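You operate a simulated robot arm through the tools that you are given. There is no shell and no other tool.

You run a simulated robot arm. Do the job below in one go: nothing can be reset, and whatever is moved stays where it is left.

## Task
Fetch the beaker from the top tray of the trolley and stand it on the top of the hose reel. Take the green pen from the top of the parts bench and put it on the shelf of the parts bench. Take the teal bag marked "27" from the top of the work table and leave it on the shelf of the sump box. Put one of the hose clamps from the fittings shelf in the steel tray. Put the yellow plug on the lower circuit shelf. Put the fuse on the top of the wash bench away on the issue table. Put the box marked "washers" from the top of the bagging bench on the top of the repair cart and the box marked "nuts" on top of the brown flat carton there. Do these in any order. Set down upright: beaker, teal bag, yellow plug.

Only the result counts: the job must be done as asked and must still hold three seconds after the hand-in. Knocking over, shifting, dropping, spilling or breaking anything else fails it.

## Robot
A 7-joint arm with a two-finger parallel gripper on a trunk, on a base that drives. Base frame: it is fixed to the floor where the robot stands at the start and does not move with it; the origin is under the middle of the robot, x ahead of it, y to its left, z up; the surface under the hand at the start is at about z = 82. Units: cm, degrees, N and s.
With the tool pointing down near the work surface it reaches from about 26 to 64 cm from the robot's upright axis, wherever it stands. Its first joint turns from -166.0 to 166.0 degrees. Places, roughly: beaker [50, 25, 75]; flat carton [1325, 25, 75]; fuse [475, 650, 75]; green pen (12x3x3 cm) [300, -180, 70]; grey box, white box, yellow box [1325, -25, 75]; hose clamp (5x6x2 cm) [150, -510, 130]; issue table [130, -370, 90]; lower circuit shelf [780, 190, 60]; shelf of the parts bench [290, -170, 20]; shelf of the sump box [600, -240, 60]; steel tray (40x24x9 cm) [380, -450, 80]; teal bag [350, -475, 75]; top of the hose reel [320, 190, 100]; top of the repair cart (20x17 cm) [1094, 132, 86]; yellow plug (6x6x8 cm) [330, 190, 100]. Payload 1.57 kg.
The TCP is the grasp point between the finger pads, 3 cm short of the fingertips. In the tool frame z runs along the fingers and y along their closing line. The gripper opens to 8 cm. The fingers are 1.7 cm wide and 1.2 cm thick; the gripper's body (4 by 8.2 cm) begins 8 cm behind the TCP.
Orientation is told as [roll, pitch, yaw] about the base's x, y, z axes, in that order, counted from this pose: with the fingers straight down and closing along the base's y, the tool's x points along the base's -x, its y along +y and its z along -z.

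## Interface
- The arm moves only by the tool apply_moves. Its argument "motion" is a list of rows, each a list of 6 numbers: the shift along the tool's x, y, z in cm, then the turn, a rotation vector about the tool's x, y, z in degrees. In form: [[x, y, z, ax, ay, az], ...]. A call has 1 to 20 rows; each row shifts and turns the commanded pose from where the row before left it, along the tool's axes as they then stand. "gripper" is the closure in counts, from 0 (fully open) to 255 (shut), set as the call begins (left out, the last holds). Rows are played at 5 a second. More than 5 cm and 8.6 degrees between two rows, or a gripper value outside its range, and nothing of the call is played. A pose out of reach is approached as far as the arm can. The call stops where the force on the tool passes 40 N (or 10 N more than at its start, if that is more) or the arm is blocked; 0.2 s more then pass. The fingers move at their own pace (about 7.2 cm/s each) and stop on an object; they squeeze with about 21 N. The grip force told is the motor's: it shows also when the fingers shut on nothing. Time passes only in rows, and 0.2 s behind the last, so rows that do not move let the fingers close. It gives the time, the measured TCP pose, the force on the tool (base axes), the opening and the grip force at its end, in the units of the frame above (readings bear some noise), with the torque about the TCP (base axes, N m) and any sound that the robot's microphone picked up.
- Cameras (640 x 400 px; columns grow to the right, rows downward): "scene" is now at [21.95, 4.87, 135.22]; the picture's right is [0.69, -0.72, 0.00], its down [-0.61, -0.59, -0.54] and it looks along [0.39, 0.37, -0.84] (base axes); focal length 268 px, centre (320, 200). "wrist" rides on the gripper at [7.2, -0.7, -12.2] in the tool frame; the picture's right is [0.09, 1.00, 0.00], its down [-0.84, 0.08, -0.54] and it looks along [-0.54, 0.05, 0.84] (tool axes); focal length 238 px, centre (320, 200). There is no depth. A picture from a camera that has moved, and an enlarged one, comes with that camera's place and axes in the base frame and with its lens.
- grab_frame(camera): a new picture of that camera. It takes no simulated time.
- move_column(by): slides the trunk up (or, below 0, down) by that many cm; the arm and the scene camera ride with it, the base frame stays. It gives what a move gives, with no picture.
- steer(legs): drives the robot by 1 to 6 legs, each [ahead, left, turn to the left] in cm, cm and degrees, along the robot's own axes; the way and the turn of a leg run together, so that a leg with both is an arc; at most 150 cm and 180 degrees a leg. The arm and the cameras ride along, it lands a little off, and it stops where it bumps. It gives what a move gives.
- aim_head(pan, tilt): turns the head with the scene camera to pan (to the left, within 86 degrees either way) and tilt (down, from -29 to 69), counted from straight ahead of the robot. It gives what a move gives.
- zoom(camera, box): a new picture of the part [left, top, right, bottom] of that camera's present view, enlarged. It takes no simulated time.
- hand_in(): hands the job in; it is judged then, once.

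Places have to be worked out from the pictures, the camera data and where the tool is seen. Open the gripper and draw the arm clear of the work before you hand the job in, unless the task says otherwise.

The tools are called after "Call:" by a JSON object that holds its "fn" and its "kwargs". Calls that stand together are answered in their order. apply_moves: Moves the arm, as the interface text tells. Its arguments: {"type":"object","properties":{"motion":{"type":"array","items":{"type":"array","items":{"type":"number"}}},"gripper":{"type":"number"}},"required":["motion"]} The other tools are called the same way: move_column (by) slides the trunk up or down; steer (legs) drives the base; aim_head (pan, tilt) turns the head that bears the scene camera; grab_frame (camera) takes a picture; zoom (camera, box) takes an enlarged picture of a part of a camera's view; hand_in () hands the job in.

At the start:

```text
clock: 0.0
tool_pos: [22.31, 19.7, 109.74]
orientation: [-0.1, -0.1, 0.0]
contact_force: [0.6, 0.0, -0.2]
ft_torque: [-0.01, 0.01, -0.03]
width: 8.0
finger_force: 0.1
trunk travel left (down, up): [-60.0, 39.0]
robot x, y, heading: [0.05, 0.01, 0.2]
head pan, tilt: [44.0, 57.5]
```

scene: 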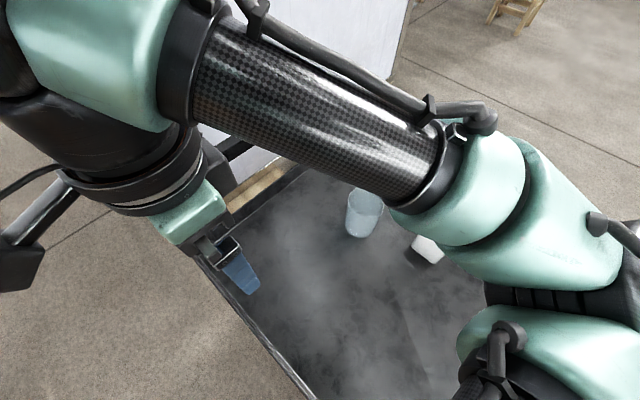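
wrist: 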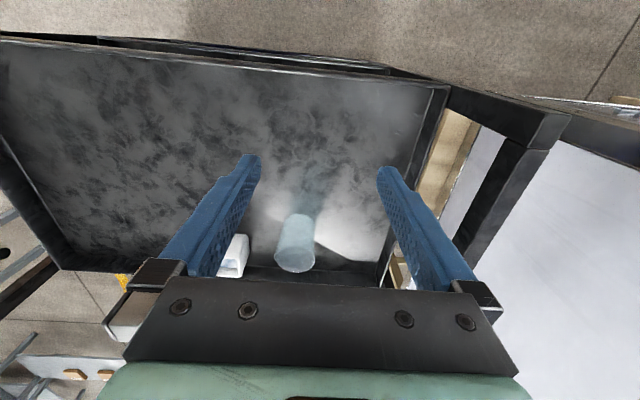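

I'll start by looking at the trolley in detail through both cameras.

Call:
{"fn": "zoom", "kwargs": {"camera": "scene", "box": [230, 150, 490, 312]}}

Call:
{"fn": "zoom", "kwargs": {"camera": "wrist", "box": [180, 180, 420, 330]}}

Call:
{"fn": "aim_head", "kwargs": {"pan": 20, "tilt": 15}}

```text
2.46 times, centred on (360, 231) of scene
camera zoom: at [21.95, 4.87, 135.22], right [0.69, -0.72, 0.0], down [-0.61, -0.59, -0.54], along [0.39, 0.37, -0.84], focal length 659 px, centre (222, 124)
```

zoom: 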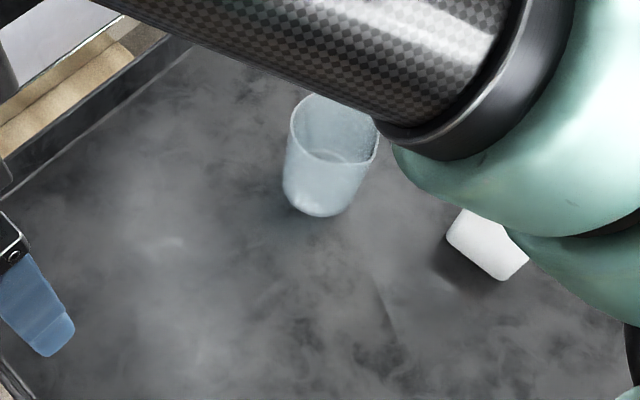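

```text
2.67 times, centred on (300, 255) of wrist
camera zoom: at [15.19, 18.9, 121.95], right [-0.09, 1.0, 0.0], down [0.84, 0.08, 0.54], along [0.54, 0.05, -0.84], focal length 636 px, centre (373, 53)
```

zoom: 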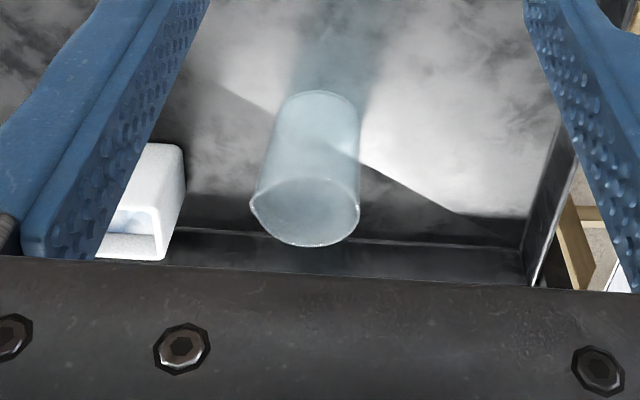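

```text
clock: 1.1
tool_pos: [22.36, 19.55, 109.69]
orientation: [-0.1, 0.1, -0.1]
contact_force: [-0.3, -0.7, 0.3]
ft_torque: [0.04, 0.0, -0.01]
width: 8.01
finger_force: 0.0
trunk travel left (down, up): [-60.0, 39.0]
robot x, y, heading: [-0.16, -0.15, 0.1]
head pan, tilt: [20.0, 15.0]
```

The beaker is an open glass cylinder and a white block is nearby. Now I survey the room.

Call:
{"fn": "grab_frame", "kwargs": {"camera": "scene"}}

Call:
{"fn": "aim_head", "kwargs": {"pan": -40, "tilt": 15}}

Call:
{"fn": "grab_frame", "kwargs": {"camera": "scene"}}

Call:
{"fn": "aim_head", "kwargs": {"pan": 80, "tilt": 15}}

Call:
{"fn": "grab_frame", "kwargs": {"camera": "scene"}}

Call:
{"fn": "aim_head", "kwargs": {"pan": -86, "tilt": 15}}

Call:
{"fn": "grab_frame", "kwargs": {"camera": "scene"}}

```text
taken
camera scene: at [25.74, 3.25, 141.55], right [0.34, -0.94, 0.0], down [-0.24, -0.09, -0.97], along [0.91, 0.33, -0.26], focal length 268 px, centre (320, 200)
```

scene: 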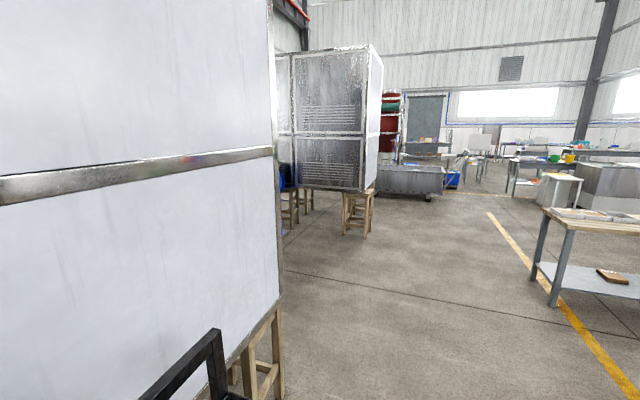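

```text
clock: 2.4
tool_pos: [22.37, 19.58, 109.78]
orientation: [-0.1, 0.0, -0.1]
contact_force: [0.6, 1.1, -1.3]
ft_torque: [-0.02, -0.01, 0.01]
width: 7.99
finger_force: 0.0
trunk travel left (down, up): [-60.0, 39.0]
robot x, y, heading: [0.63, -0.16, -0.1]
head pan, tilt: [-40.0, 15.0]
```

```text
taken
camera scene: at [24.12, -5.95, 141.56], right [-0.64, -0.77, 0.0], down [-0.2, 0.17, -0.97], along [0.74, -0.62, -0.26], focal length 268 px, centre (320, 200)
```

scene: 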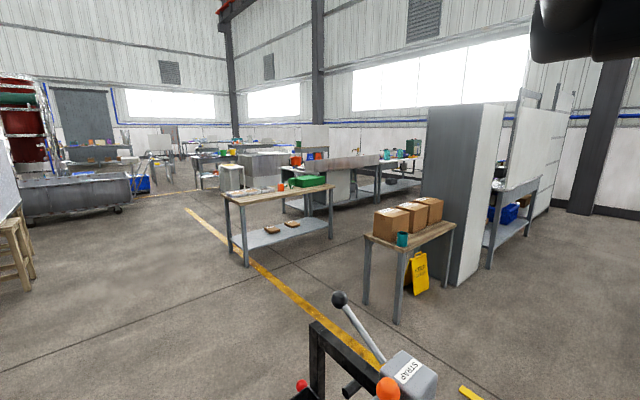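

```text
clock: 4.4
tool_pos: [22.35, 19.65, 109.63]
orientation: [-0.1, 0.1, 0.0]
contact_force: [-0.3, 0.3, 0.1]
ft_torque: [0.0, 0.01, -0.02]
width: 8.0
finger_force: 0.1
trunk travel left (down, up): [-60.0, 39.0]
robot x, y, heading: [-0.25, -0.17, 0.0]
head pan, tilt: [80.0, 15.0]
```

```text
taken
camera scene: at [18.59, 9.25, 141.56], right [0.98, -0.17, 0.0], down [-0.05, -0.25, -0.97], along [0.17, 0.95, -0.26], focal length 268 px, centre (320, 200)
```

scene: 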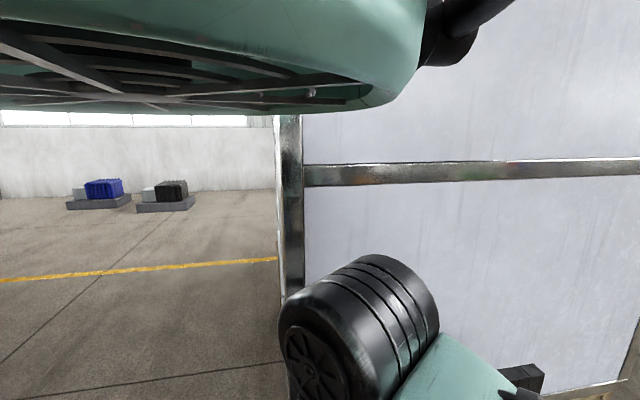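

```text
clock: 6.9
tool_pos: [22.34, 19.69, 109.8]
orientation: [0.0, -0.1, 0.0]
contact_force: [-0.4, 0.6, 0.6]
ft_torque: [0.01, 0.0, 0.01]
width: 7.97
finger_force: 0.0
trunk travel left (down, up): [-60.0, 39.0]
robot x, y, heading: [-0.32, -0.32, 0.0]
head pan, tilt: [-85.9, 15.0]
```

```text
taken
camera scene: at [17.63, -9.27, 141.56], right [-1.0, -0.07, 0.0], down [-0.02, 0.26, -0.97], along [0.07, -0.96, -0.26], focal length 268 px, centre (320, 200)
```

scene: 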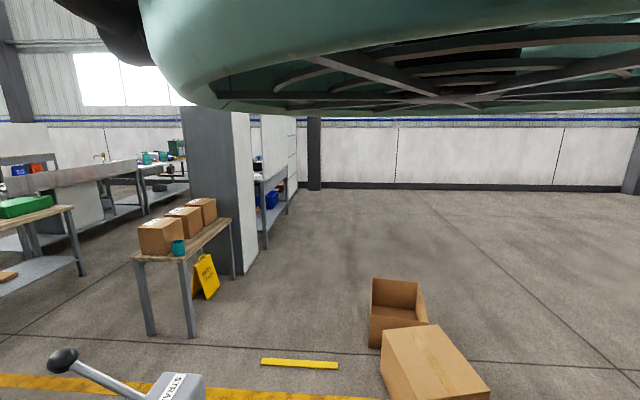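

The room is mapped roughly. I put the beaker at about (47.5, 17.3), with base z≈82, rim z≈92 and rim width about 7 cm. I move the open hand above it, tips still above the rim, and look again.

Call:
{"fn": "apply_moves", "kwargs": {"motion": [[-4.5, -0.4, 0, 0, 0, 0], [-4.5, -0.4, 0, 0, 0, 0], [-4.5, -0.4, 0, 0, 0, 0], [-4.5, -0.4, 0, 0, 0, 0], [-4.5, -0.4, 0, 0, 0, 0], [-2.5, -0.3, 2, 0, 0, 0], [0, 0, 2, 0, 0, 0], [0, 0, 0, 0, 0, 0]], "gripper": 0}}

Call:
{"fn": "grab_frame", "kwargs": {"camera": "wrist"}}

Call:
{"fn": "aim_head", "kwargs": {"pan": 25, "tilt": 50}}

Call:
{"fn": "grab_frame", "kwargs": {"camera": "scene"}}

```text
clock: 8.7
tool_pos: [47.46, 17.39, 105.74]
orientation: [0.0, -0.2, -0.1]
contact_force: [-0.5, -0.2, 0.3]
ft_torque: [0.02, -0.04, 0.0]
width: 7.99
finger_force: 0.1
trunk travel left (down, up): [-60.0, 39.0]
robot x, y, heading: [0.34, 0.08, 0.0]
head pan, tilt: [-85.9, 15.0]
```

```text
taken
camera wrist: at [40.22, 16.57, 117.91], right [-0.09, 1.0, 0.0], down [0.84, 0.08, 0.54], along [0.54, 0.05, -0.84], focal length 238 px, centre (320, 200)
```

wrist: 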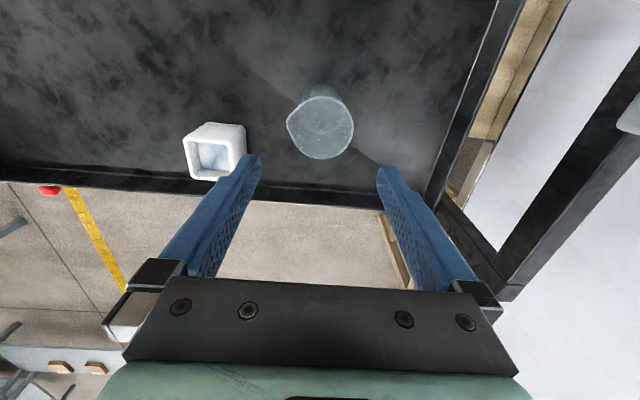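

```text
clock: 10.6
tool_pos: [47.29, 17.27, 105.67]
orientation: [0.0, 0.0, 0.0]
contact_force: [0.2, -0.6, -0.7]
ft_torque: [0.02, 0.02, -0.01]
width: 8.03
finger_force: 0.0
trunk travel left (down, up): [-60.0, 39.0]
robot x, y, heading: [-0.15, 0.16, -0.2]
head pan, tilt: [25.0, 50.0]
```

```text
taken
camera scene: at [23.94, 3.3, 136.18], right [0.42, -0.91, 0.0], down [-0.69, -0.32, -0.64], along [0.58, 0.27, -0.77], focal length 268 px, centre (320, 200)
```

scene: 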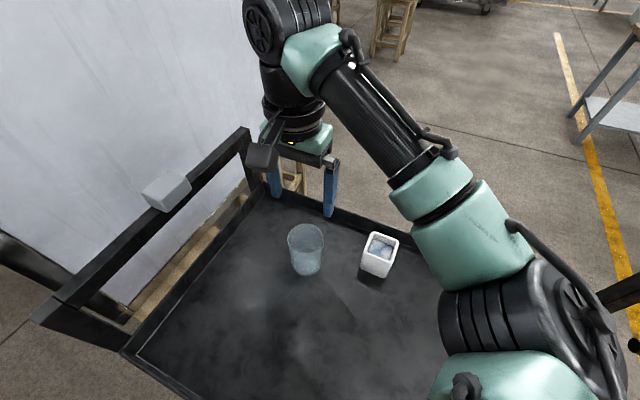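

The beaker is seen in front of the fingers; I zoom on it to measure rim and base.

Call:
{"fn": "zoom", "kwargs": {"camera": "wrist", "box": [240, 60, 400, 160]}}

Call:
{"fn": "zoom", "kwargs": {"camera": "scene", "box": [250, 200, 410, 300]}}

```text
4.00 times, centred on (320, 110) of wrist
camera zoom: at [40.2, 16.58, 117.93], right [-0.09, 1.0, 0.0], down [0.84, 0.08, 0.54], along [0.54, 0.05, -0.84], focal length 953 px, centre (320, 560)
```

zoom: 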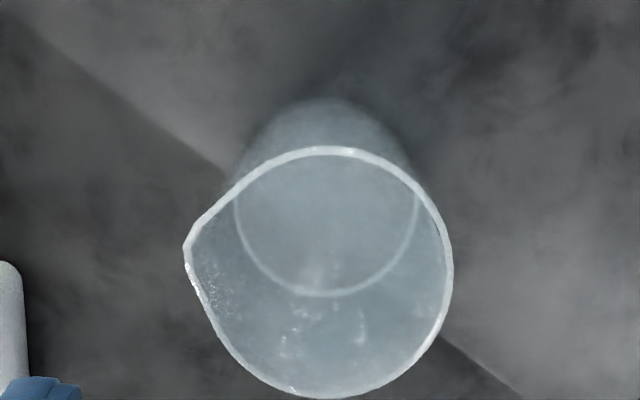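

```text
4.00 times, centred on (330, 250) of scene
camera zoom: at [23.94, 3.3, 136.18], right [0.42, -0.91, 0.0], down [-0.69, -0.32, -0.64], along [0.58, 0.27, -0.77], focal length 1070 px, centre (280, 0)
```

zoom: 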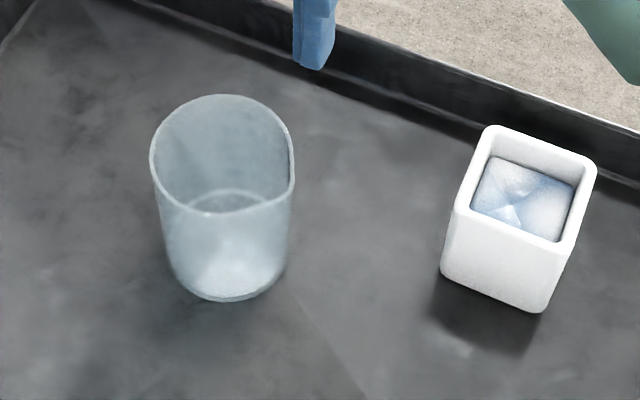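

The beaker is nearly cylindrical (about 6.9 cm across) with a spout towards −y, centred near (47.7, 17.4). I turn the hand 90° so the fingers close along x, away from the spout.

Call:
{"fn": "apply_moves", "kwargs": {"motion": [[0, 0, 0, 0, 0, -8], [0, 0, 0, 0, 0, -8], [0, 0, 0, 0, 0, -8], [0, 0, 0, 0, 0, -8], [0, 0, 0, 0, 0, -8], [0, 0, 0, 0, 0, -8], [0, 0, 0, 0, 0, -8], [0, 0, 0, 0, 0, -8], [0, 0, 0, 0, 0, -8], [0, 0, 0, 0, 0, -8], [0, 0, 0, 0, 0, -8], [0, 0, 0, 0, 0, -2], [0, 0, 0, 0, 0, 0], [0, 0, 0, 0, 0, 0]]}}

Call:
{"fn": "grab_frame", "kwargs": {"camera": "wrist"}}

Call:
{"fn": "grab_frame", "kwargs": {"camera": "scene"}}

```text
clock: 13.6
tool_pos: [47.24, 17.28, 105.75]
orientation: [-0.1, 0.1, 90.1]
contact_force: [-1.2, -0.1, 0.1]
ft_torque: [0.02, -0.02, 0.0]
width: 8.02
finger_force: 0.0
trunk travel left (down, up): [-60.0, 39.0]
robot x, y, heading: [0.27, 0.1, -0.0]
head pan, tilt: [25.0, 50.0]
```

```text
taken
camera wrist: at [48.03, 10.02, 117.98], right [-1.0, -0.09, 0.0], down [-0.08, 0.84, 0.54], along [-0.05, 0.54, -0.84], focal length 238 px, centre (320, 200)
```

wrist: 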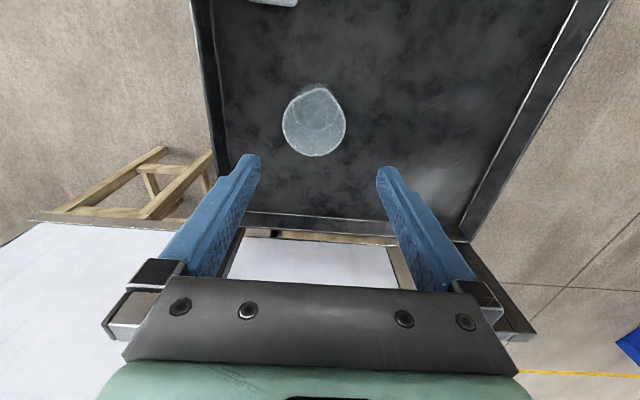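

```text
taken
camera scene: at [23.94, 3.3, 136.18], right [0.42, -0.91, 0.0], down [-0.69, -0.32, -0.64], along [0.58, 0.27, -0.77], focal length 268 px, centre (320, 200)
```

scene: 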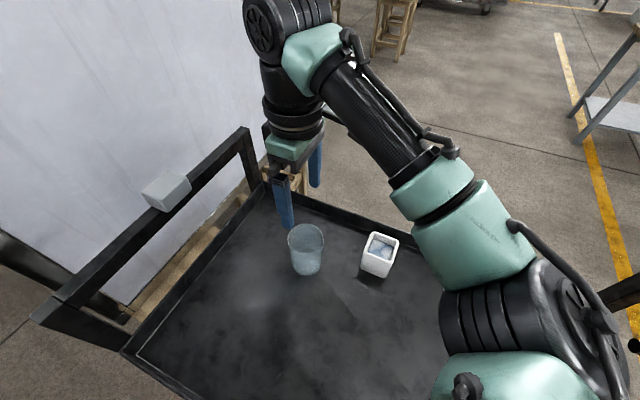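

Turned. I zoom once more to get the beaker's centre along the new closing direction.

Call:
{"fn": "zoom", "kwargs": {"camera": "wrist", "box": [240, 70, 400, 170]}}

```text
4.00 times, centred on (320, 120) of wrist
camera zoom: at [48.03, 10.02, 117.98], right [-1.0, -0.09, 0.0], down [-0.08, 0.84, 0.54], along [-0.05, 0.54, -0.84], focal length 953 px, centre (320, 520)
```

zoom: 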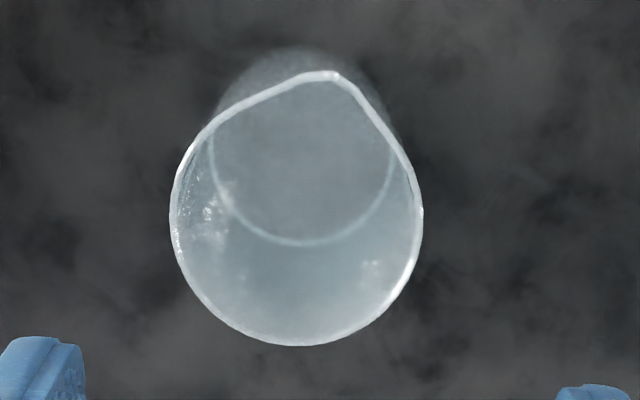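

Centre about (47.95, 17.3). I shift 0.65 cm in +x and come down until the tips are just above the rim, then check.

Call:
{"fn": "apply_moves", "kwargs": {"motion": [[0, -0.65, 0, 0, 0, 0], [0, 0, 3, 0, 0, 0], [0, 0, 3, 0, 0, 0], [0, 0, 2.5, 0, 0, 0], [0, 0, 0, 0, 0, 0], [0, 0, 0, 0, 0, 0]]}}

Call:
{"fn": "grab_frame", "kwargs": {"camera": "wrist"}}

Call:
{"fn": "zoom", "kwargs": {"camera": "scene", "box": [230, 120, 390, 280]}}

```text
clock: 15.0
tool_pos: [47.96, 17.27, 97.38]
orientation: [0.0, 0.1, 89.9]
contact_force: [0.5, 0.0, 0.0]
ft_torque: [0.0, -0.02, 0.0]
width: 7.99
finger_force: 0.1
trunk travel left (down, up): [-60.0, 39.0]
robot x, y, heading: [-0.18, 0.02, -0.2]
head pan, tilt: [25.0, 50.0]
```

```text
taken
camera wrist: at [48.59, 10.09, 109.5], right [-1.0, -0.09, 0.0], down [-0.08, 0.84, 0.54], along [-0.05, 0.54, -0.84], focal length 238 px, centre (320, 200)
```

wrist: 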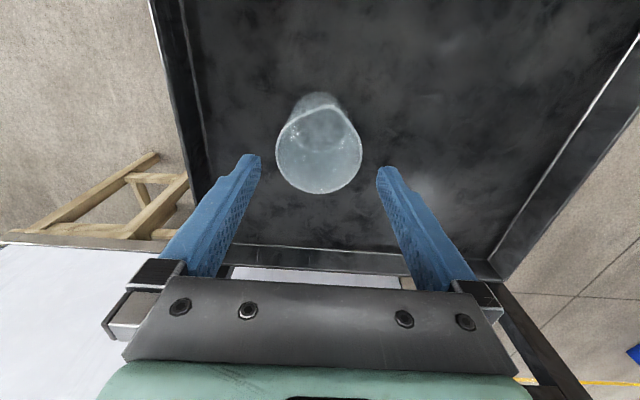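

```text
2.50 times, centred on (310, 200) of scene
camera zoom: at [23.94, 3.3, 136.18], right [0.42, -0.91, 0.0], down [-0.69, -0.32, -0.64], along [0.58, 0.27, -0.77], focal length 669 px, centre (345, 200)
```

zoom: 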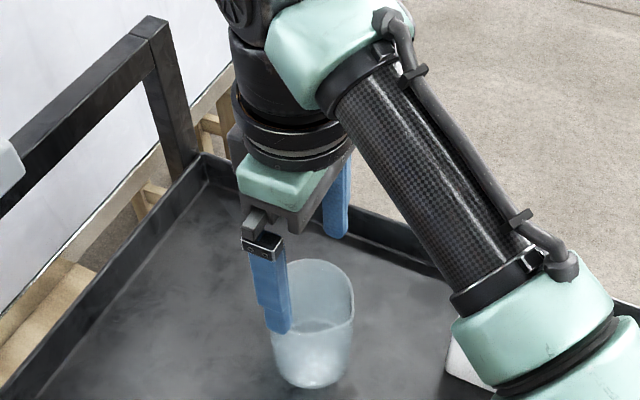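

Alignment is good (rim centre about 47.96, 17.25). I descend around the beaker.

Call:
{"fn": "apply_moves", "kwargs": {"motion": [[0, 0, 2, 0, 0, 0], [0, 0, 2, 0, 0, 0], [0, 0, 2, 0, 0, 0], [0, 0, 2, 0, 0, 0], [0, 0, 2, 0, 0, 0], [0, 0, 0, 0, 0, 0], [0, 0, 0, 0, 0, 0]]}}

Call:
{"fn": "zoom", "kwargs": {"camera": "scene", "box": [230, 150, 390, 310]}}

Call:
{"fn": "grab_frame", "kwargs": {"camera": "wrist"}}

```text
clock: 16.6
tool_pos: [48.06, 17.23, 87.17]
orientation: [0.0, -0.1, 90.0]
contact_force: [0.1, 0.0, 1.4]
ft_torque: [-0.03, -0.02, -0.03]
width: 8.03
finger_force: 0.1
trunk travel left (down, up): [-60.0, 39.0]
robot x, y, heading: [-0.31, -0.09, -0.3]
head pan, tilt: [25.0, 50.0]
```

```text
2.50 times, centred on (310, 230) of scene
camera zoom: at [23.94, 3.31, 136.18], right [0.42, -0.91, 0.0], down [-0.69, -0.32, -0.64], along [0.58, 0.27, -0.77], focal length 669 px, centre (345, 125)
```

zoom: 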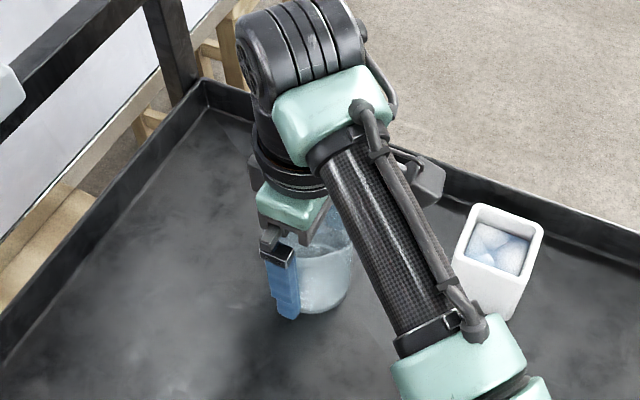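

```text
taken
camera wrist: at [48.7, 10.09, 99.39], right [-1.0, -0.09, 0.0], down [-0.08, 0.84, 0.54], along [-0.05, 0.54, -0.84], focal length 238 px, centre (320, 200)
```

wrist: 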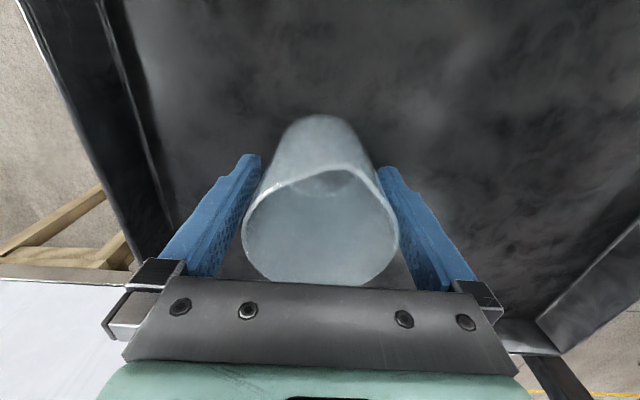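

The beaker sits between the fingers. I close part-way first to see the contact width and force.

Call:
{"fn": "apply_moves", "kwargs": {"motion": [[0, 0, 0, 0, 0, 0], [0, 0, 0, 0, 0, 0], [0, 0, 0, 0, 0, 0]], "gripper": 70}}

```text
clock: 17.4
tool_pos: [48.01, 17.33, 87.1]
orientation: [0.0, 0.0, 90.1]
contact_force: [-0.7, -0.5, 0.0]
ft_torque: [0.02, 0.01, -0.03]
width: 7.37
finger_force: 21.4
trunk travel left (down, up): [-60.0, 39.0]
robot x, y, heading: [0.02, 0.37, -0.3]
head pan, tilt: [25.0, 50.0]
```

The fingers stopped at 7.4 cm with full squeeze, so it is gripped. I lift and check.

Call:
{"fn": "apply_moves", "kwargs": {"motion": [[0, 0, 0, 0, 0, 0], [0, 0, -1, 0, 0, 0], [0, 0, -2, 0, 0, 0], [0, 0, -3, 0, 0, 0], [0, 0, -4, 0, 0, 0], [0, 0, -4, 0, 0, 0], [0, 0, -4, 0, 0, 0], [0, 0, 0, 0, 0, 0]], "gripper": 120}}

Call:
{"fn": "grab_frame", "kwargs": {"camera": "wrist"}}

Call:
{"fn": "grab_frame", "kwargs": {"camera": "scene"}}

```text
clock: 19.2
tool_pos: [48.03, 17.36, 105.12]
orientation: [0.1, 0.0, 90.0]
contact_force: [-0.3, -0.7, -0.2]
ft_torque: [-0.01, 0.0, 0.01]
width: 7.08
finger_force: 21.0
trunk travel left (down, up): [-60.0, 39.0]
robot x, y, heading: [0.06, -0.25, -0.1]
head pan, tilt: [25.0, 50.0]
```

```text
taken
camera wrist: at [48.7, 10.08, 117.4], right [-1.0, -0.09, 0.0], down [-0.08, 0.84, 0.54], along [-0.05, 0.54, -0.84], focal length 238 px, centre (320, 200)
```

wrist: 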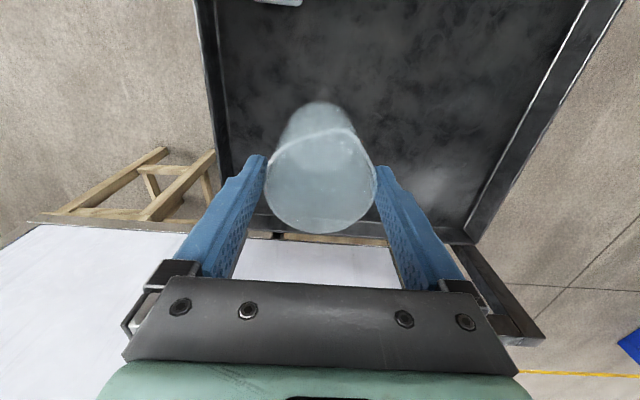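

```text
taken
camera scene: at [23.96, 3.31, 136.18], right [0.42, -0.91, 0.0], down [-0.69, -0.32, -0.64], along [0.58, 0.27, -0.77], focal length 268 px, centre (320, 200)
```

scene: 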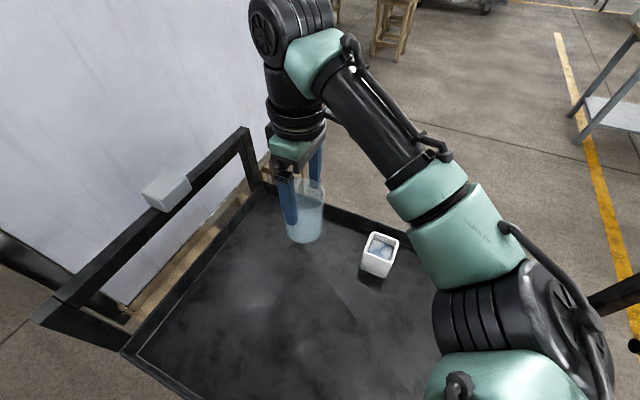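

The beaker seems to be held nearer its rim than expected; I zoom in to see how it hangs.

Call:
{"fn": "zoom", "kwargs": {"camera": "scene", "box": [250, 140, 370, 260]}}

Call:
{"fn": "zoom", "kwargs": {"camera": "wrist", "box": [220, 80, 420, 260]}}

```text
3.33 times, centred on (310, 200) of scene
camera zoom: at [23.96, 3.31, 136.18], right [0.42, -0.91, 0.0], down [-0.69, -0.32, -0.64], along [0.58, 0.27, -0.77], focal length 892 px, centre (353, 200)
```

zoom: 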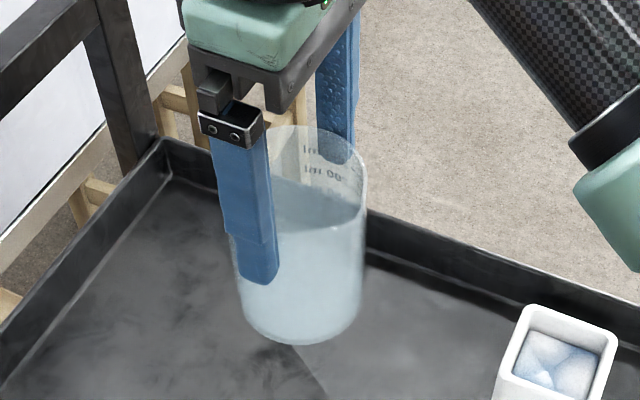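

```text
2.22 times, centred on (320, 170) of wrist
camera zoom: at [48.7, 10.08, 117.4], right [-1.0, -0.09, 0.0], down [-0.08, 0.84, 0.54], along [-0.05, 0.54, -0.84], focal length 530 px, centre (320, 267)
```

zoom: 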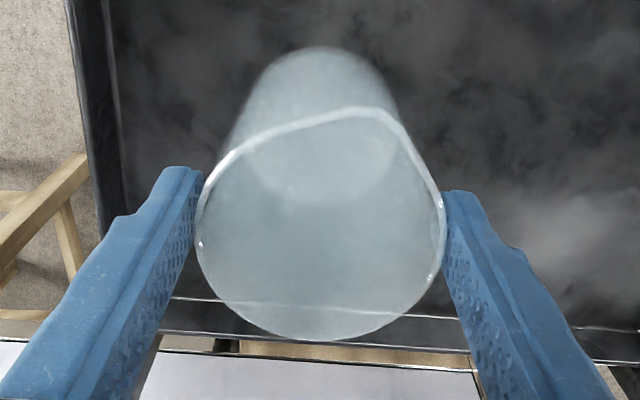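

The beaker slid about 5 cm within the grip during the lift. I check whether it is still creeping.

Call:
{"fn": "apply_moves", "kwargs": {"motion": [[0, 0, 0, 0, 0, 0], [0, 0, 0, 0, 0, 0], [0, 0, 0, 0, 0, 0], [0, 0, 0, 0, 0, 0]]}}

Call:
{"fn": "zoom", "kwargs": {"camera": "wrist", "box": [220, 80, 420, 260]}}

```text
clock: 20.2
tool_pos: [48.01, 17.23, 105.08]
orientation: [0.0, -0.1, 89.9]
contact_force: [-0.7, 0.9, -1.1]
ft_torque: [0.0, 0.01, -0.02]
width: 7.05
finger_force: 20.6
trunk travel left (down, up): [-60.0, 39.0]
robot x, y, heading: [-0.07, -0.2, -0.1]
head pan, tilt: [25.0, 50.0]
```

```text
2.22 times, centred on (320, 170) of wrist
camera zoom: at [48.7, 10.07, 117.38], right [-1.0, -0.09, 0.0], down [-0.08, 0.84, 0.54], along [-0.05, 0.54, -0.84], focal length 530 px, centre (320, 267)
```

zoom: 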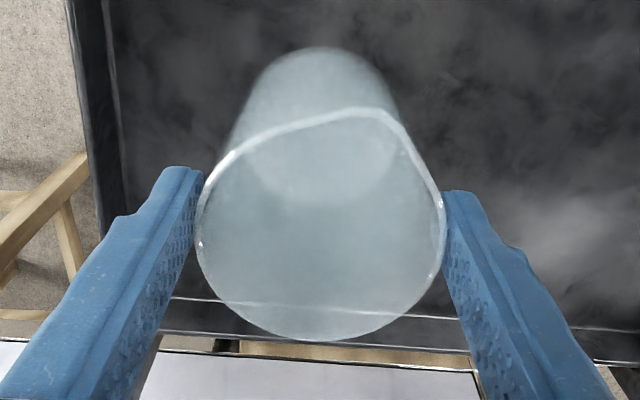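

It is stable now, but held only by its top 3 cm. I set it back on the tray (about 12.8 cm down) to re-grip it better before driving.

Call:
{"fn": "apply_moves", "kwargs": {"motion": [[0, 0, 3, 0, 0, 0], [0, 0, 3, 0, 0, 0], [0, 0, 3, 0, 0, 0], [0, 0, 2, 0, 0, 0], [0, 0, 1, 0, 0, 0], [0, 0, 0.4, 0, 0, 0], [0, 0, 0, 0, 0, 0], [0, 0, 0, 0, 0, 0]]}}

Call:
{"fn": "grab_frame", "kwargs": {"camera": "scene"}}

```text
clock: 22.0
tool_pos: [47.98, 17.42, 92.83]
orientation: [0.0, 0.0, 89.9]
contact_force: [-0.4, -0.3, -0.1]
ft_torque: [0.03, 0.04, -0.01]
width: 7.07
finger_force: 20.9
trunk travel left (down, up): [-60.0, 39.0]
robot x, y, heading: [0.27, 0.43, 0.0]
head pan, tilt: [25.0, 50.0]
```

```text
taken
camera scene: at [23.94, 3.31, 136.18], right [0.42, -0.91, 0.0], down [-0.69, -0.32, -0.64], along [0.58, 0.27, -0.77], focal length 268 px, centre (320, 200)
```

scene: 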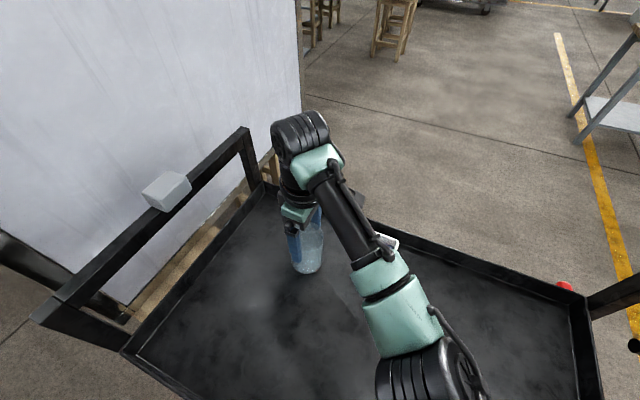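

Now I feel for contact in small steps.

Call:
{"fn": "apply_moves", "kwargs": {"motion": [[0, 0, 0.3, 0, 0, 0], [0, 0, 0.3, 0, 0, 0], [0, 0, 0, 0, 0, 0]]}}

```text
clock: 22.8
tool_pos: [47.91, 17.32, 92.29]
orientation: [0.1, 0.0, 90.0]
contact_force: [1.0, -0.1, 0.1]
ft_torque: [-0.01, 0.05, 0.0]
width: 7.04
finger_force: 20.7
trunk travel left (down, up): [-60.0, 39.0]
robot x, y, heading: [0.04, -0.15, -0.3]
head pan, tilt: [25.0, 50.0]
```

Call:
{"fn": "apply_moves", "kwargs": {"motion": [[0, 0, 0.2, 0, 0, 0], [0, 0, 0.2, 0, 0, 0], [0, 0, 0, 0, 0, 0]]}}

Call:
{"fn": "zoom", "kwargs": {"camera": "scene", "box": [250, 180, 370, 300]}}

Call:
{"fn": "zoom", "kwargs": {"camera": "wrist", "box": [220, 80, 420, 260]}}

```text
clock: 23.6
tool_pos: [47.98, 17.28, 91.88]
orientation: [-0.1, 0.0, 90.0]
contact_force: [-0.8, -1.1, 8.6]
ft_torque: [0.0, 0.14, 0.09]
width: 7.01
finger_force: 20.8
trunk travel left (down, up): [-60.0, 39.0]
robot x, y, heading: [-0.29, 0.11, 0.0]
head pan, tilt: [25.0, 50.0]
```

```text
3.33 times, centred on (310, 240) of scene
camera zoom: at [23.86, 3.27, 136.22], right [0.42, -0.91, 0.0], down [-0.69, -0.32, -0.64], along [0.58, 0.27, -0.77], focal length 892 px, centre (353, 67)
```

zoom: 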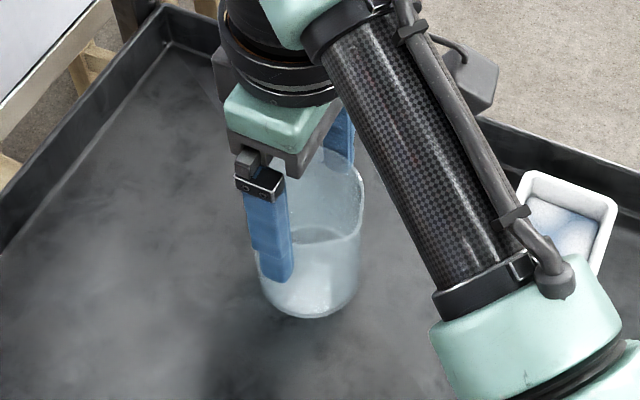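

```text
2.22 times, centred on (320, 170) of wrist
camera zoom: at [48.63, 10.08, 104.18], right [-1.0, -0.09, 0.0], down [-0.08, 0.84, 0.54], along [-0.05, 0.54, -0.84], focal length 530 px, centre (320, 267)
```

zoom: 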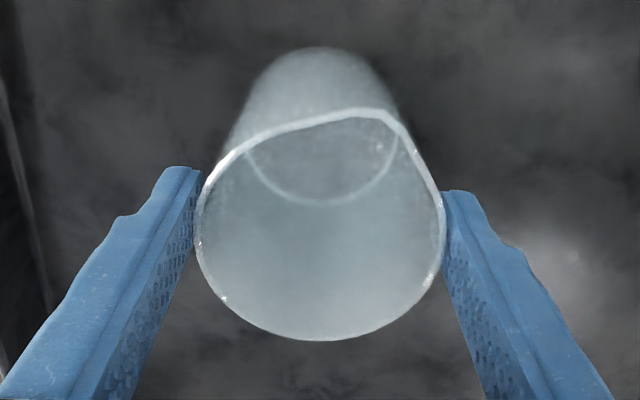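

Contact reads 8.6 N without any slip, so this grip holds far more than the beaker's weight. I close fully, lift slowly and watch for slip.

Call:
{"fn": "apply_moves", "kwargs": {"motion": [[0, 0, 0, 0, 0, 0], [0, 0, 0, 0, 0, 0], [0, 0, -0.5, 0, 0, 0], [0, 0, -1, 0, 0, 0], [0, 0, -1.5, 0, 0, 0], [0, 0, -2, 0, 0, 0], [0, 0, -2.5, 0, 0, 0], [0, 0, -3, 0, 0, 0], [0, 0, -3, 0, 0, 0], [0, 0, 0, 0, 0, 0]], "gripper": 255}}

Call:
{"fn": "zoom", "kwargs": {"camera": "wrist", "box": [220, 80, 420, 260]}}

Call:
{"fn": "aim_head", "kwargs": {"pan": -60, "tilt": 50}}

Call:
{"fn": "grab_frame", "kwargs": {"camera": "scene"}}

Call:
{"fn": "aim_head", "kwargs": {"pan": -86, "tilt": 60}}

Call:
{"fn": "grab_frame", "kwargs": {"camera": "scene"}}

```text
clock: 25.8
tool_pos: [48.03, 17.35, 105.26]
orientation: [0.0, 0.0, 90.1]
contact_force: [-0.4, -0.2, 0.4]
ft_torque: [0.03, -0.03, -0.03]
width: 7.0
finger_force: 21.4
trunk travel left (down, up): [-60.0, 39.0]
robot x, y, heading: [0.14, -0.36, -0.0]
head pan, tilt: [25.0, 50.0]
```

```text
2.22 times, centred on (320, 170) of wrist
camera zoom: at [48.73, 10.14, 117.59], right [-1.0, -0.09, 0.0], down [-0.08, 0.84, 0.54], along [-0.05, 0.54, -0.84], focal length 530 px, centre (320, 267)
```

zoom: 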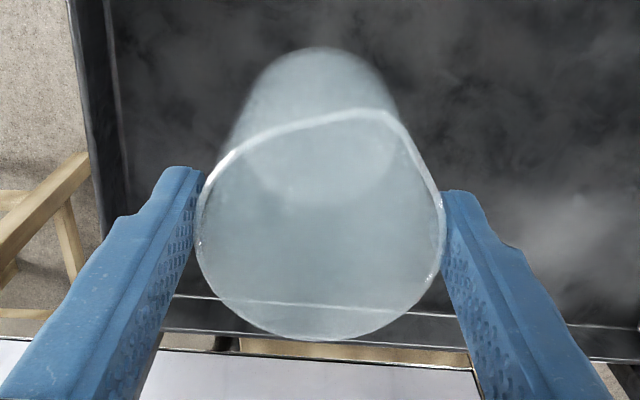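

```text
clock: 27.4
tool_pos: [48.05, 17.35, 105.4]
orientation: [0.0, 0.0, 90.1]
contact_force: [-0.3, 0.4, 0.3]
ft_torque: [-0.03, 0.01, -0.01]
width: 6.99
finger_force: 21.5
trunk travel left (down, up): [-60.0, 39.0]
robot x, y, heading: [0.44, -0.12, -0.1]
head pan, tilt: [-60.0, 50.0]
```

```text
taken
camera scene: at [20.82, -6.61, 136.18], right [-0.87, -0.5, 0.0], down [-0.38, 0.66, -0.64], along [0.32, -0.56, -0.77], focal length 268 px, centre (320, 200)
```

scene: 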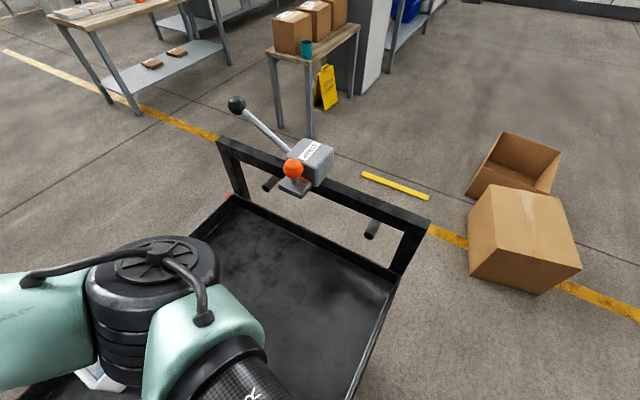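

```text
clock: 28.3
tool_pos: [48.11, 17.51, 105.3]
orientation: [0.0, 0.0, 90.0]
contact_force: [0.1, 1.4, 0.1]
ft_torque: [0.01, 0.0, 0.0]
width: 6.95
finger_force: 20.8
trunk travel left (down, up): [-60.0, 39.0]
robot x, y, heading: [-0.51, 0.16, -0.1]
head pan, tilt: [-85.9, 60.0]
```

```text
taken
camera scene: at [17.44, -6.6, 134.93], right [-1.0, -0.07, 0.0], down [-0.06, 0.86, -0.5], along [0.04, -0.5, -0.87], focal length 268 px, centre (320, 200)
```

scene: 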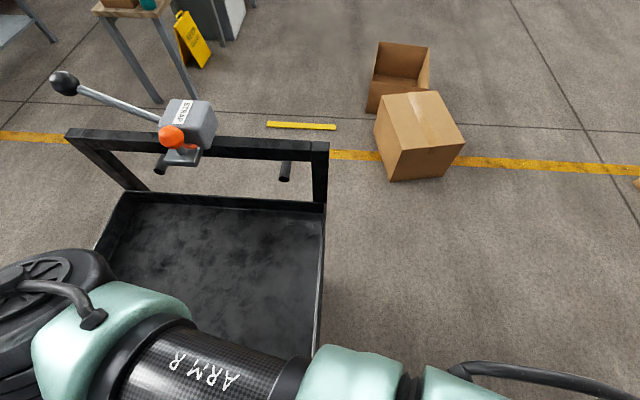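

No slip at all this time: the rim stays at pad level. I look down around the robot and at its base to plan how to drive out.

Call:
{"fn": "aim_head", "kwargs": {"pan": -30, "tilt": 69}}

Call:
{"fn": "grab_frame", "kwargs": {"camera": "scene"}}

Call:
{"fn": "aim_head", "kwargs": {"pan": 86, "tilt": 60}}

Call:
{"fn": "grab_frame", "kwargs": {"camera": "scene"}}

```text
clock: 29.6
tool_pos: [48.02, 17.4, 105.34]
orientation: [0.0, -0.1, 89.9]
contact_force: [0.0, 0.7, -0.1]
ft_torque: [-0.03, 0.06, 0.0]
width: 6.98
finger_force: 20.8
trunk travel left (down, up): [-60.0, 39.0]
robot x, y, heading: [-0.2, -0.44, 0.4]
head pan, tilt: [-30.0, 68.8]
```

```text
taken
camera scene: at [21.8, -2.75, 133.99], right [-0.5, -0.87, 0.0], down [-0.81, 0.47, -0.36], along [0.31, -0.18, -0.93], focal length 268 px, centre (320, 200)
```

scene: 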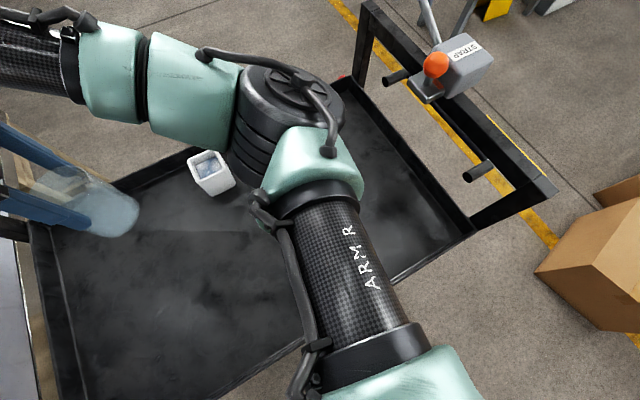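

```text
clock: 31.5
tool_pos: [48.0, 17.38, 105.35]
orientation: [0.1, 0.0, 90.0]
contact_force: [0.2, 0.8, -1.5]
ft_torque: [0.0, 0.0, -0.02]
width: 6.94
finger_force: 21.1
trunk travel left (down, up): [-60.0, 39.0]
robot x, y, heading: [0.18, -0.13, -0.3]
head pan, tilt: [85.9, 60.0]
```

```text
taken
camera scene: at [17.44, 6.7, 134.92], right [1.0, -0.07, 0.0], down [-0.06, -0.86, -0.5], along [0.04, 0.5, -0.87], focal length 268 px, centre (320, 200)
```

scene: 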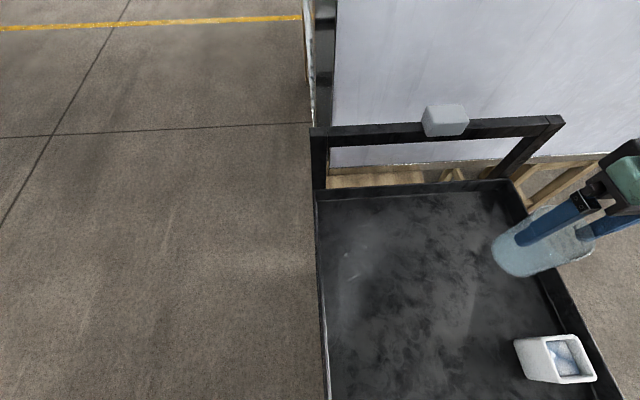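

The trolley's near edge is at x≈17 and the cardboard boxes stand near (−20…−60, −100…−160). I back out straight and turn right to see the floor on that side before choosing a path.

Call:
{"fn": "steer", "kwargs": {"legs": [[-70, 0, 0], [0, 0, -90]]}}

Call:
{"fn": "aim_head", "kwargs": {"pan": 0, "tilt": 30}}

Call:
{"fn": "grab_frame", "kwargs": {"camera": "scene"}}

Call:
{"fn": "aim_head", "kwargs": {"pan": 55, "tilt": 30}}

Call:
{"fn": "grab_frame", "kwargs": {"camera": "scene"}}

Call:
{"fn": "aim_head", "kwargs": {"pan": -70, "tilt": 20}}

Call:
{"fn": "grab_frame", "kwargs": {"camera": "scene"}}

Call:
{"fn": "grab_frame", "kwargs": {"camera": "wrist"}}

```text
clock: 39.2
tool_pos: [-52.55, -48.09, 105.3]
orientation: [0.0, -0.1, -0.5]
contact_force: [0.5, 0.3, -1.0]
ft_torque: [0.0, -0.01, 0.02]
width: 6.88
finger_force: 21.8
trunk travel left (down, up): [-60.0, 39.0]
robot x, y, heading: [-69.34, 0.15, -90.6]
head pan, tilt: [85.9, 60.0]
```

```text
clock: 40.8
tool_pos: [-52.42, -48.07, 105.41]
orientation: [0.0, -0.1, -0.4]
contact_force: [-0.8, -0.9, -0.4]
ft_torque: [0.0, -0.01, 0.0]
width: 6.87
finger_force: 21.4
trunk travel left (down, up): [-60.0, 39.0]
robot x, y, heading: [-69.85, 0.31, -90.7]
head pan, tilt: [0.0, 30.0]
```

```text
taken
camera scene: at [-69.73, -25.82, 139.13], right [-1.0, 0.01, 0.0], down [0.0, 0.5, -0.87], along [-0.01, -0.87, -0.5], focal length 268 px, centre (320, 200)
```

scene: 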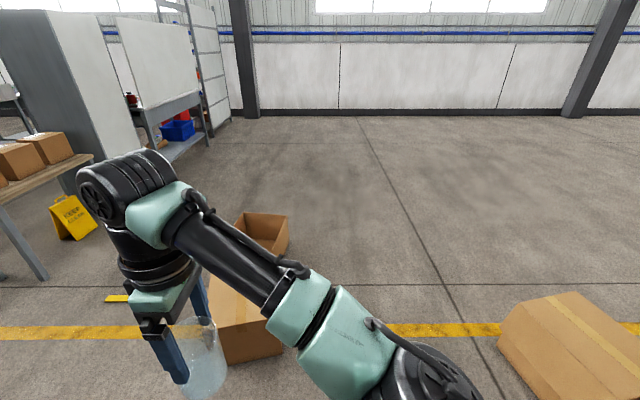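

```text
clock: 42.0
tool_pos: [-52.54, -48.03, 105.31]
orientation: [0.0, 0.1, -0.5]
contact_force: [-0.2, 0.0, -0.3]
ft_torque: [-0.02, -0.02, -0.02]
width: 6.87
finger_force: 21.3
trunk travel left (down, up): [-60.0, 39.0]
robot x, y, heading: [-69.59, 0.43, -90.2]
head pan, tilt: [55.0, 30.0]
```

```text
taken
camera scene: at [-62.3, -22.04, 139.13], right [-0.58, -0.81, 0.0], down [-0.41, 0.29, -0.87], along [0.7, -0.5, -0.5], focal length 268 px, centre (320, 200)
```

scene: 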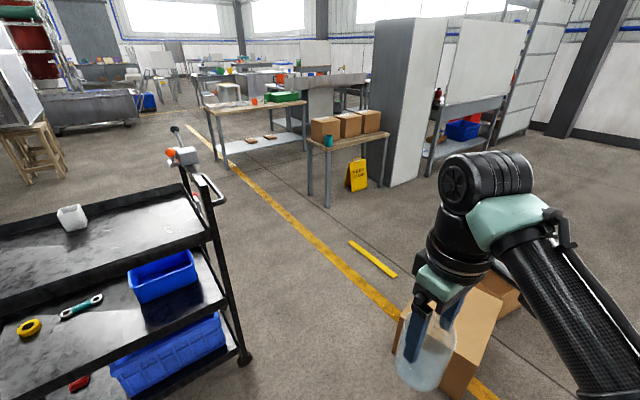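

```text
clock: 44.0
tool_pos: [-52.53, -48.03, 105.31]
orientation: [0.0, 0.0, -0.5]
contact_force: [0.0, 0.0, -0.4]
ft_torque: [-0.01, -0.02, -0.01]
width: 6.84
finger_force: 21.3
trunk travel left (down, up): [-60.0, 39.0]
robot x, y, heading: [-69.56, 0.33, -90.4]
head pan, tilt: [-70.0, 20.0]
```

```text
taken
camera scene: at [-78.44, -19.9, 140.74], right [-0.33, 0.94, 0.0], down [0.32, 0.11, -0.94], along [-0.89, -0.31, -0.34], focal length 268 px, centre (320, 200)
```

scene: 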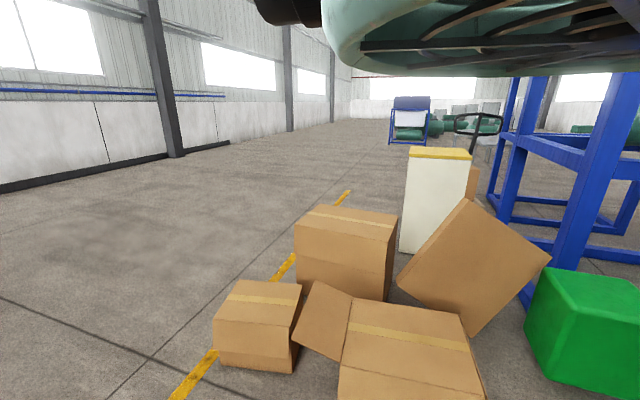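

```text
taken
camera wrist: at [-59.67, -48.67, 117.57], right [-0.08, 1.0, 0.0], down [0.84, 0.07, 0.54], along [0.54, 0.05, -0.84], focal length 238 px, centre (320, 200)
```

wrist: 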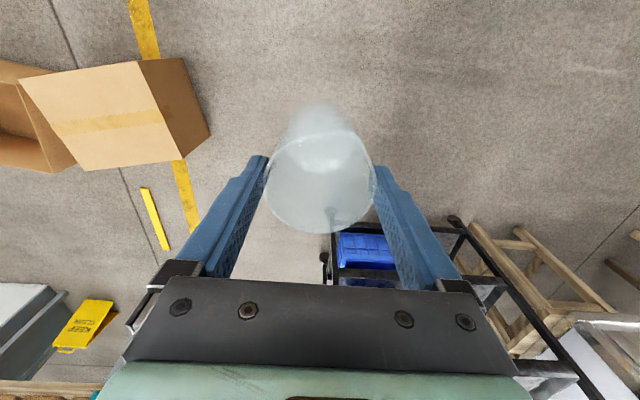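

The reported width is creeping (7.0→6.84), so I check whether the rim is moving in the grip.

Call:
{"fn": "zoom", "kwargs": {"camera": "wrist", "box": [220, 80, 420, 260]}}

```text
2.22 times, centred on (320, 170) of wrist
camera zoom: at [-59.67, -48.67, 117.57], right [-0.08, 1.0, 0.0], down [0.84, 0.07, 0.54], along [0.54, 0.05, -0.84], focal length 530 px, centre (320, 267)
```

zoom: 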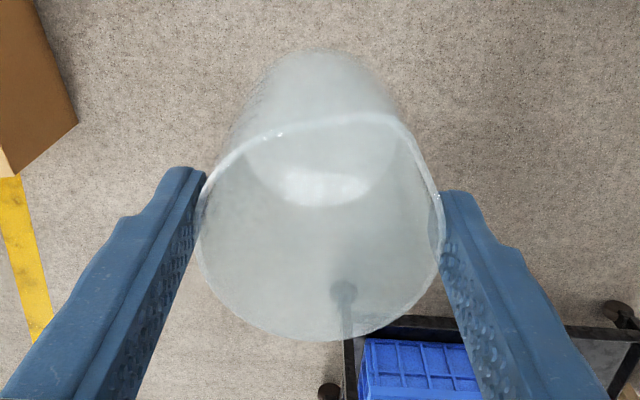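

The rim hasn't moved in the picture, so the grip is fine. To choose a gap I need the robot's own footprint, so I look straight down.

Call:
{"fn": "aim_head", "kwargs": {"pan": 0, "tilt": 69}}

Call:
{"fn": "grab_frame", "kwargs": {"camera": "scene"}}

Call:
{"fn": "aim_head", "kwargs": {"pan": 60, "tilt": 69}}

Call:
{"fn": "grab_frame", "kwargs": {"camera": "scene"}}

```text
clock: 45.5
tool_pos: [-52.58, -47.98, 105.44]
orientation: [0.0, 0.1, -0.6]
contact_force: [-0.2, -0.4, -0.5]
ft_torque: [0.01, 0.02, 0.01]
width: 6.84
finger_force: 20.5
trunk travel left (down, up): [-60.0, 39.0]
robot x, y, heading: [-69.51, 0.36, -90.2]
head pan, tilt: [0.0, 68.8]
```

```text
taken
camera scene: at [-69.71, -22.38, 133.99], right [-1.0, 0.01, 0.0], down [0.01, 0.93, -0.36], along [0.0, -0.36, -0.93], focal length 268 px, centre (320, 200)
```

scene: 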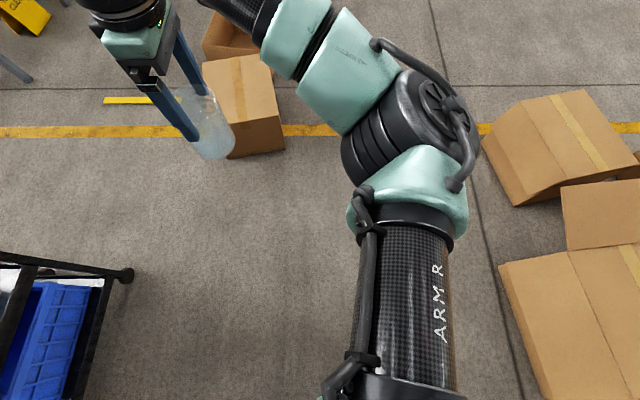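

```text
clock: 46.8
tool_pos: [-52.56, -48.06, 105.31]
orientation: [0.0, 0.0, -0.5]
contact_force: [-0.5, -0.2, -1.0]
ft_torque: [0.02, 0.0, -0.04]
width: 6.87
finger_force: 20.6
trunk travel left (down, up): [-60.0, 39.0]
robot x, y, heading: [-69.7, 0.17, -90.6]
head pan, tilt: [60.0, 68.8]
```

```text
taken
camera scene: at [-64.85, -19.62, 133.99], right [-0.51, -0.86, 0.0], down [-0.8, 0.47, -0.36], along [0.31, -0.18, -0.93], focal length 268 px, centre (320, 200)
```

scene: 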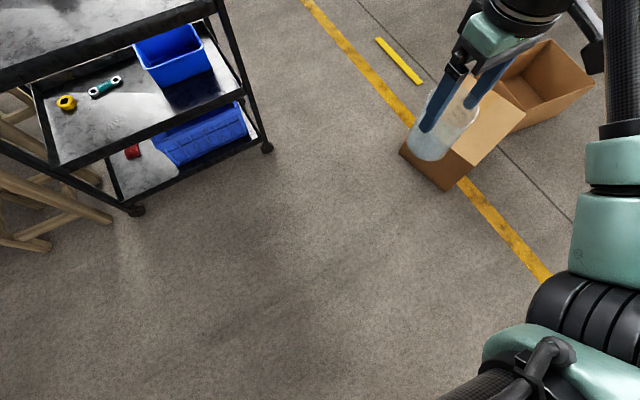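

The base isn't visible to the camera, and the gap between trolley and box is only about 65 cm. I check whether there is a roomier way on the other side by turning towards +y.

Call:
{"fn": "steer", "kwargs": {"legs": [[0, 0, 150]]}}

Call:
{"fn": "aim_head", "kwargs": {"pan": 0, "tilt": 20}}

Call:
{"fn": "grab_frame", "kwargs": {"camera": "scene"}}

Call:
{"fn": "aim_head", "kwargs": {"pan": 50, "tilt": 25}}

Call:
{"fn": "grab_frame", "kwargs": {"camera": "scene"}}

```text
clock: 53.3
tool_pos: [-59.7, 50.4, 105.39]
orientation: [0.0, 0.0, 149.2]
contact_force: [1.4, -0.7, -0.8]
ft_torque: [-0.03, 0.0, -0.03]
width: 6.84
finger_force: 20.5
trunk travel left (down, up): [-60.0, 39.0]
robot x, y, heading: [-69.41, 0.38, 59.2]
head pan, tilt: [60.0, 68.8]
```

```text
clock: 54.6
tool_pos: [-59.77, 50.28, 105.36]
orientation: [0.0, -0.1, 149.2]
contact_force: [0.5, -0.3, -0.4]
ft_torque: [-0.06, -0.01, -0.01]
width: 6.85
finger_force: 21.0
trunk travel left (down, up): [-60.0, 39.0]
robot x, y, heading: [-69.47, 0.11, 59.4]
head pan, tilt: [0.0, 20.0]
```

```text
taken
camera scene: at [-56.02, 22.81, 140.73], right [0.86, -0.51, 0.0], down [-0.18, -0.29, -0.94], along [0.48, 0.81, -0.34], focal length 268 px, centre (320, 200)
```

scene: 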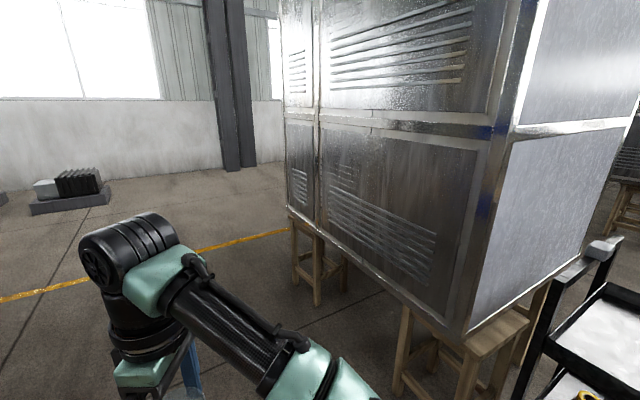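

```text
clock: 55.8
tool_pos: [-59.65, 50.4, 105.37]
orientation: [0.0, 0.0, 149.1]
contact_force: [-0.1, -0.2, 0.2]
ft_torque: [-0.02, -0.01, -0.02]
width: 6.86
finger_force: 21.0
trunk travel left (down, up): [-60.0, 39.0]
robot x, y, heading: [-69.25, 0.52, 58.9]
head pan, tilt: [50.0, 25.0]
```

```text
taken
camera scene: at [-63.8, 23.52, 139.93], right [0.95, 0.33, 0.0], down [0.14, -0.4, -0.91], along [-0.3, 0.86, -0.42], focal length 268 px, centre (320, 200)
```

scene: 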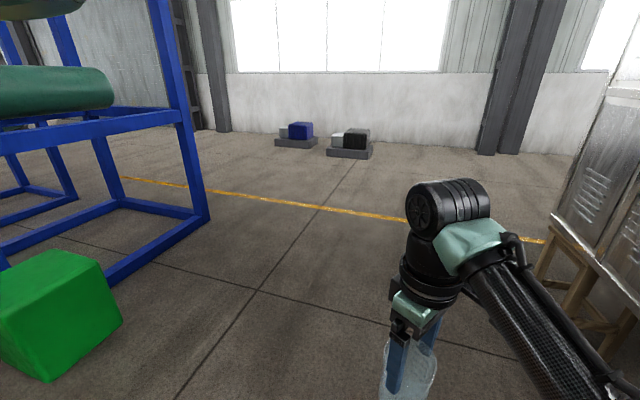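

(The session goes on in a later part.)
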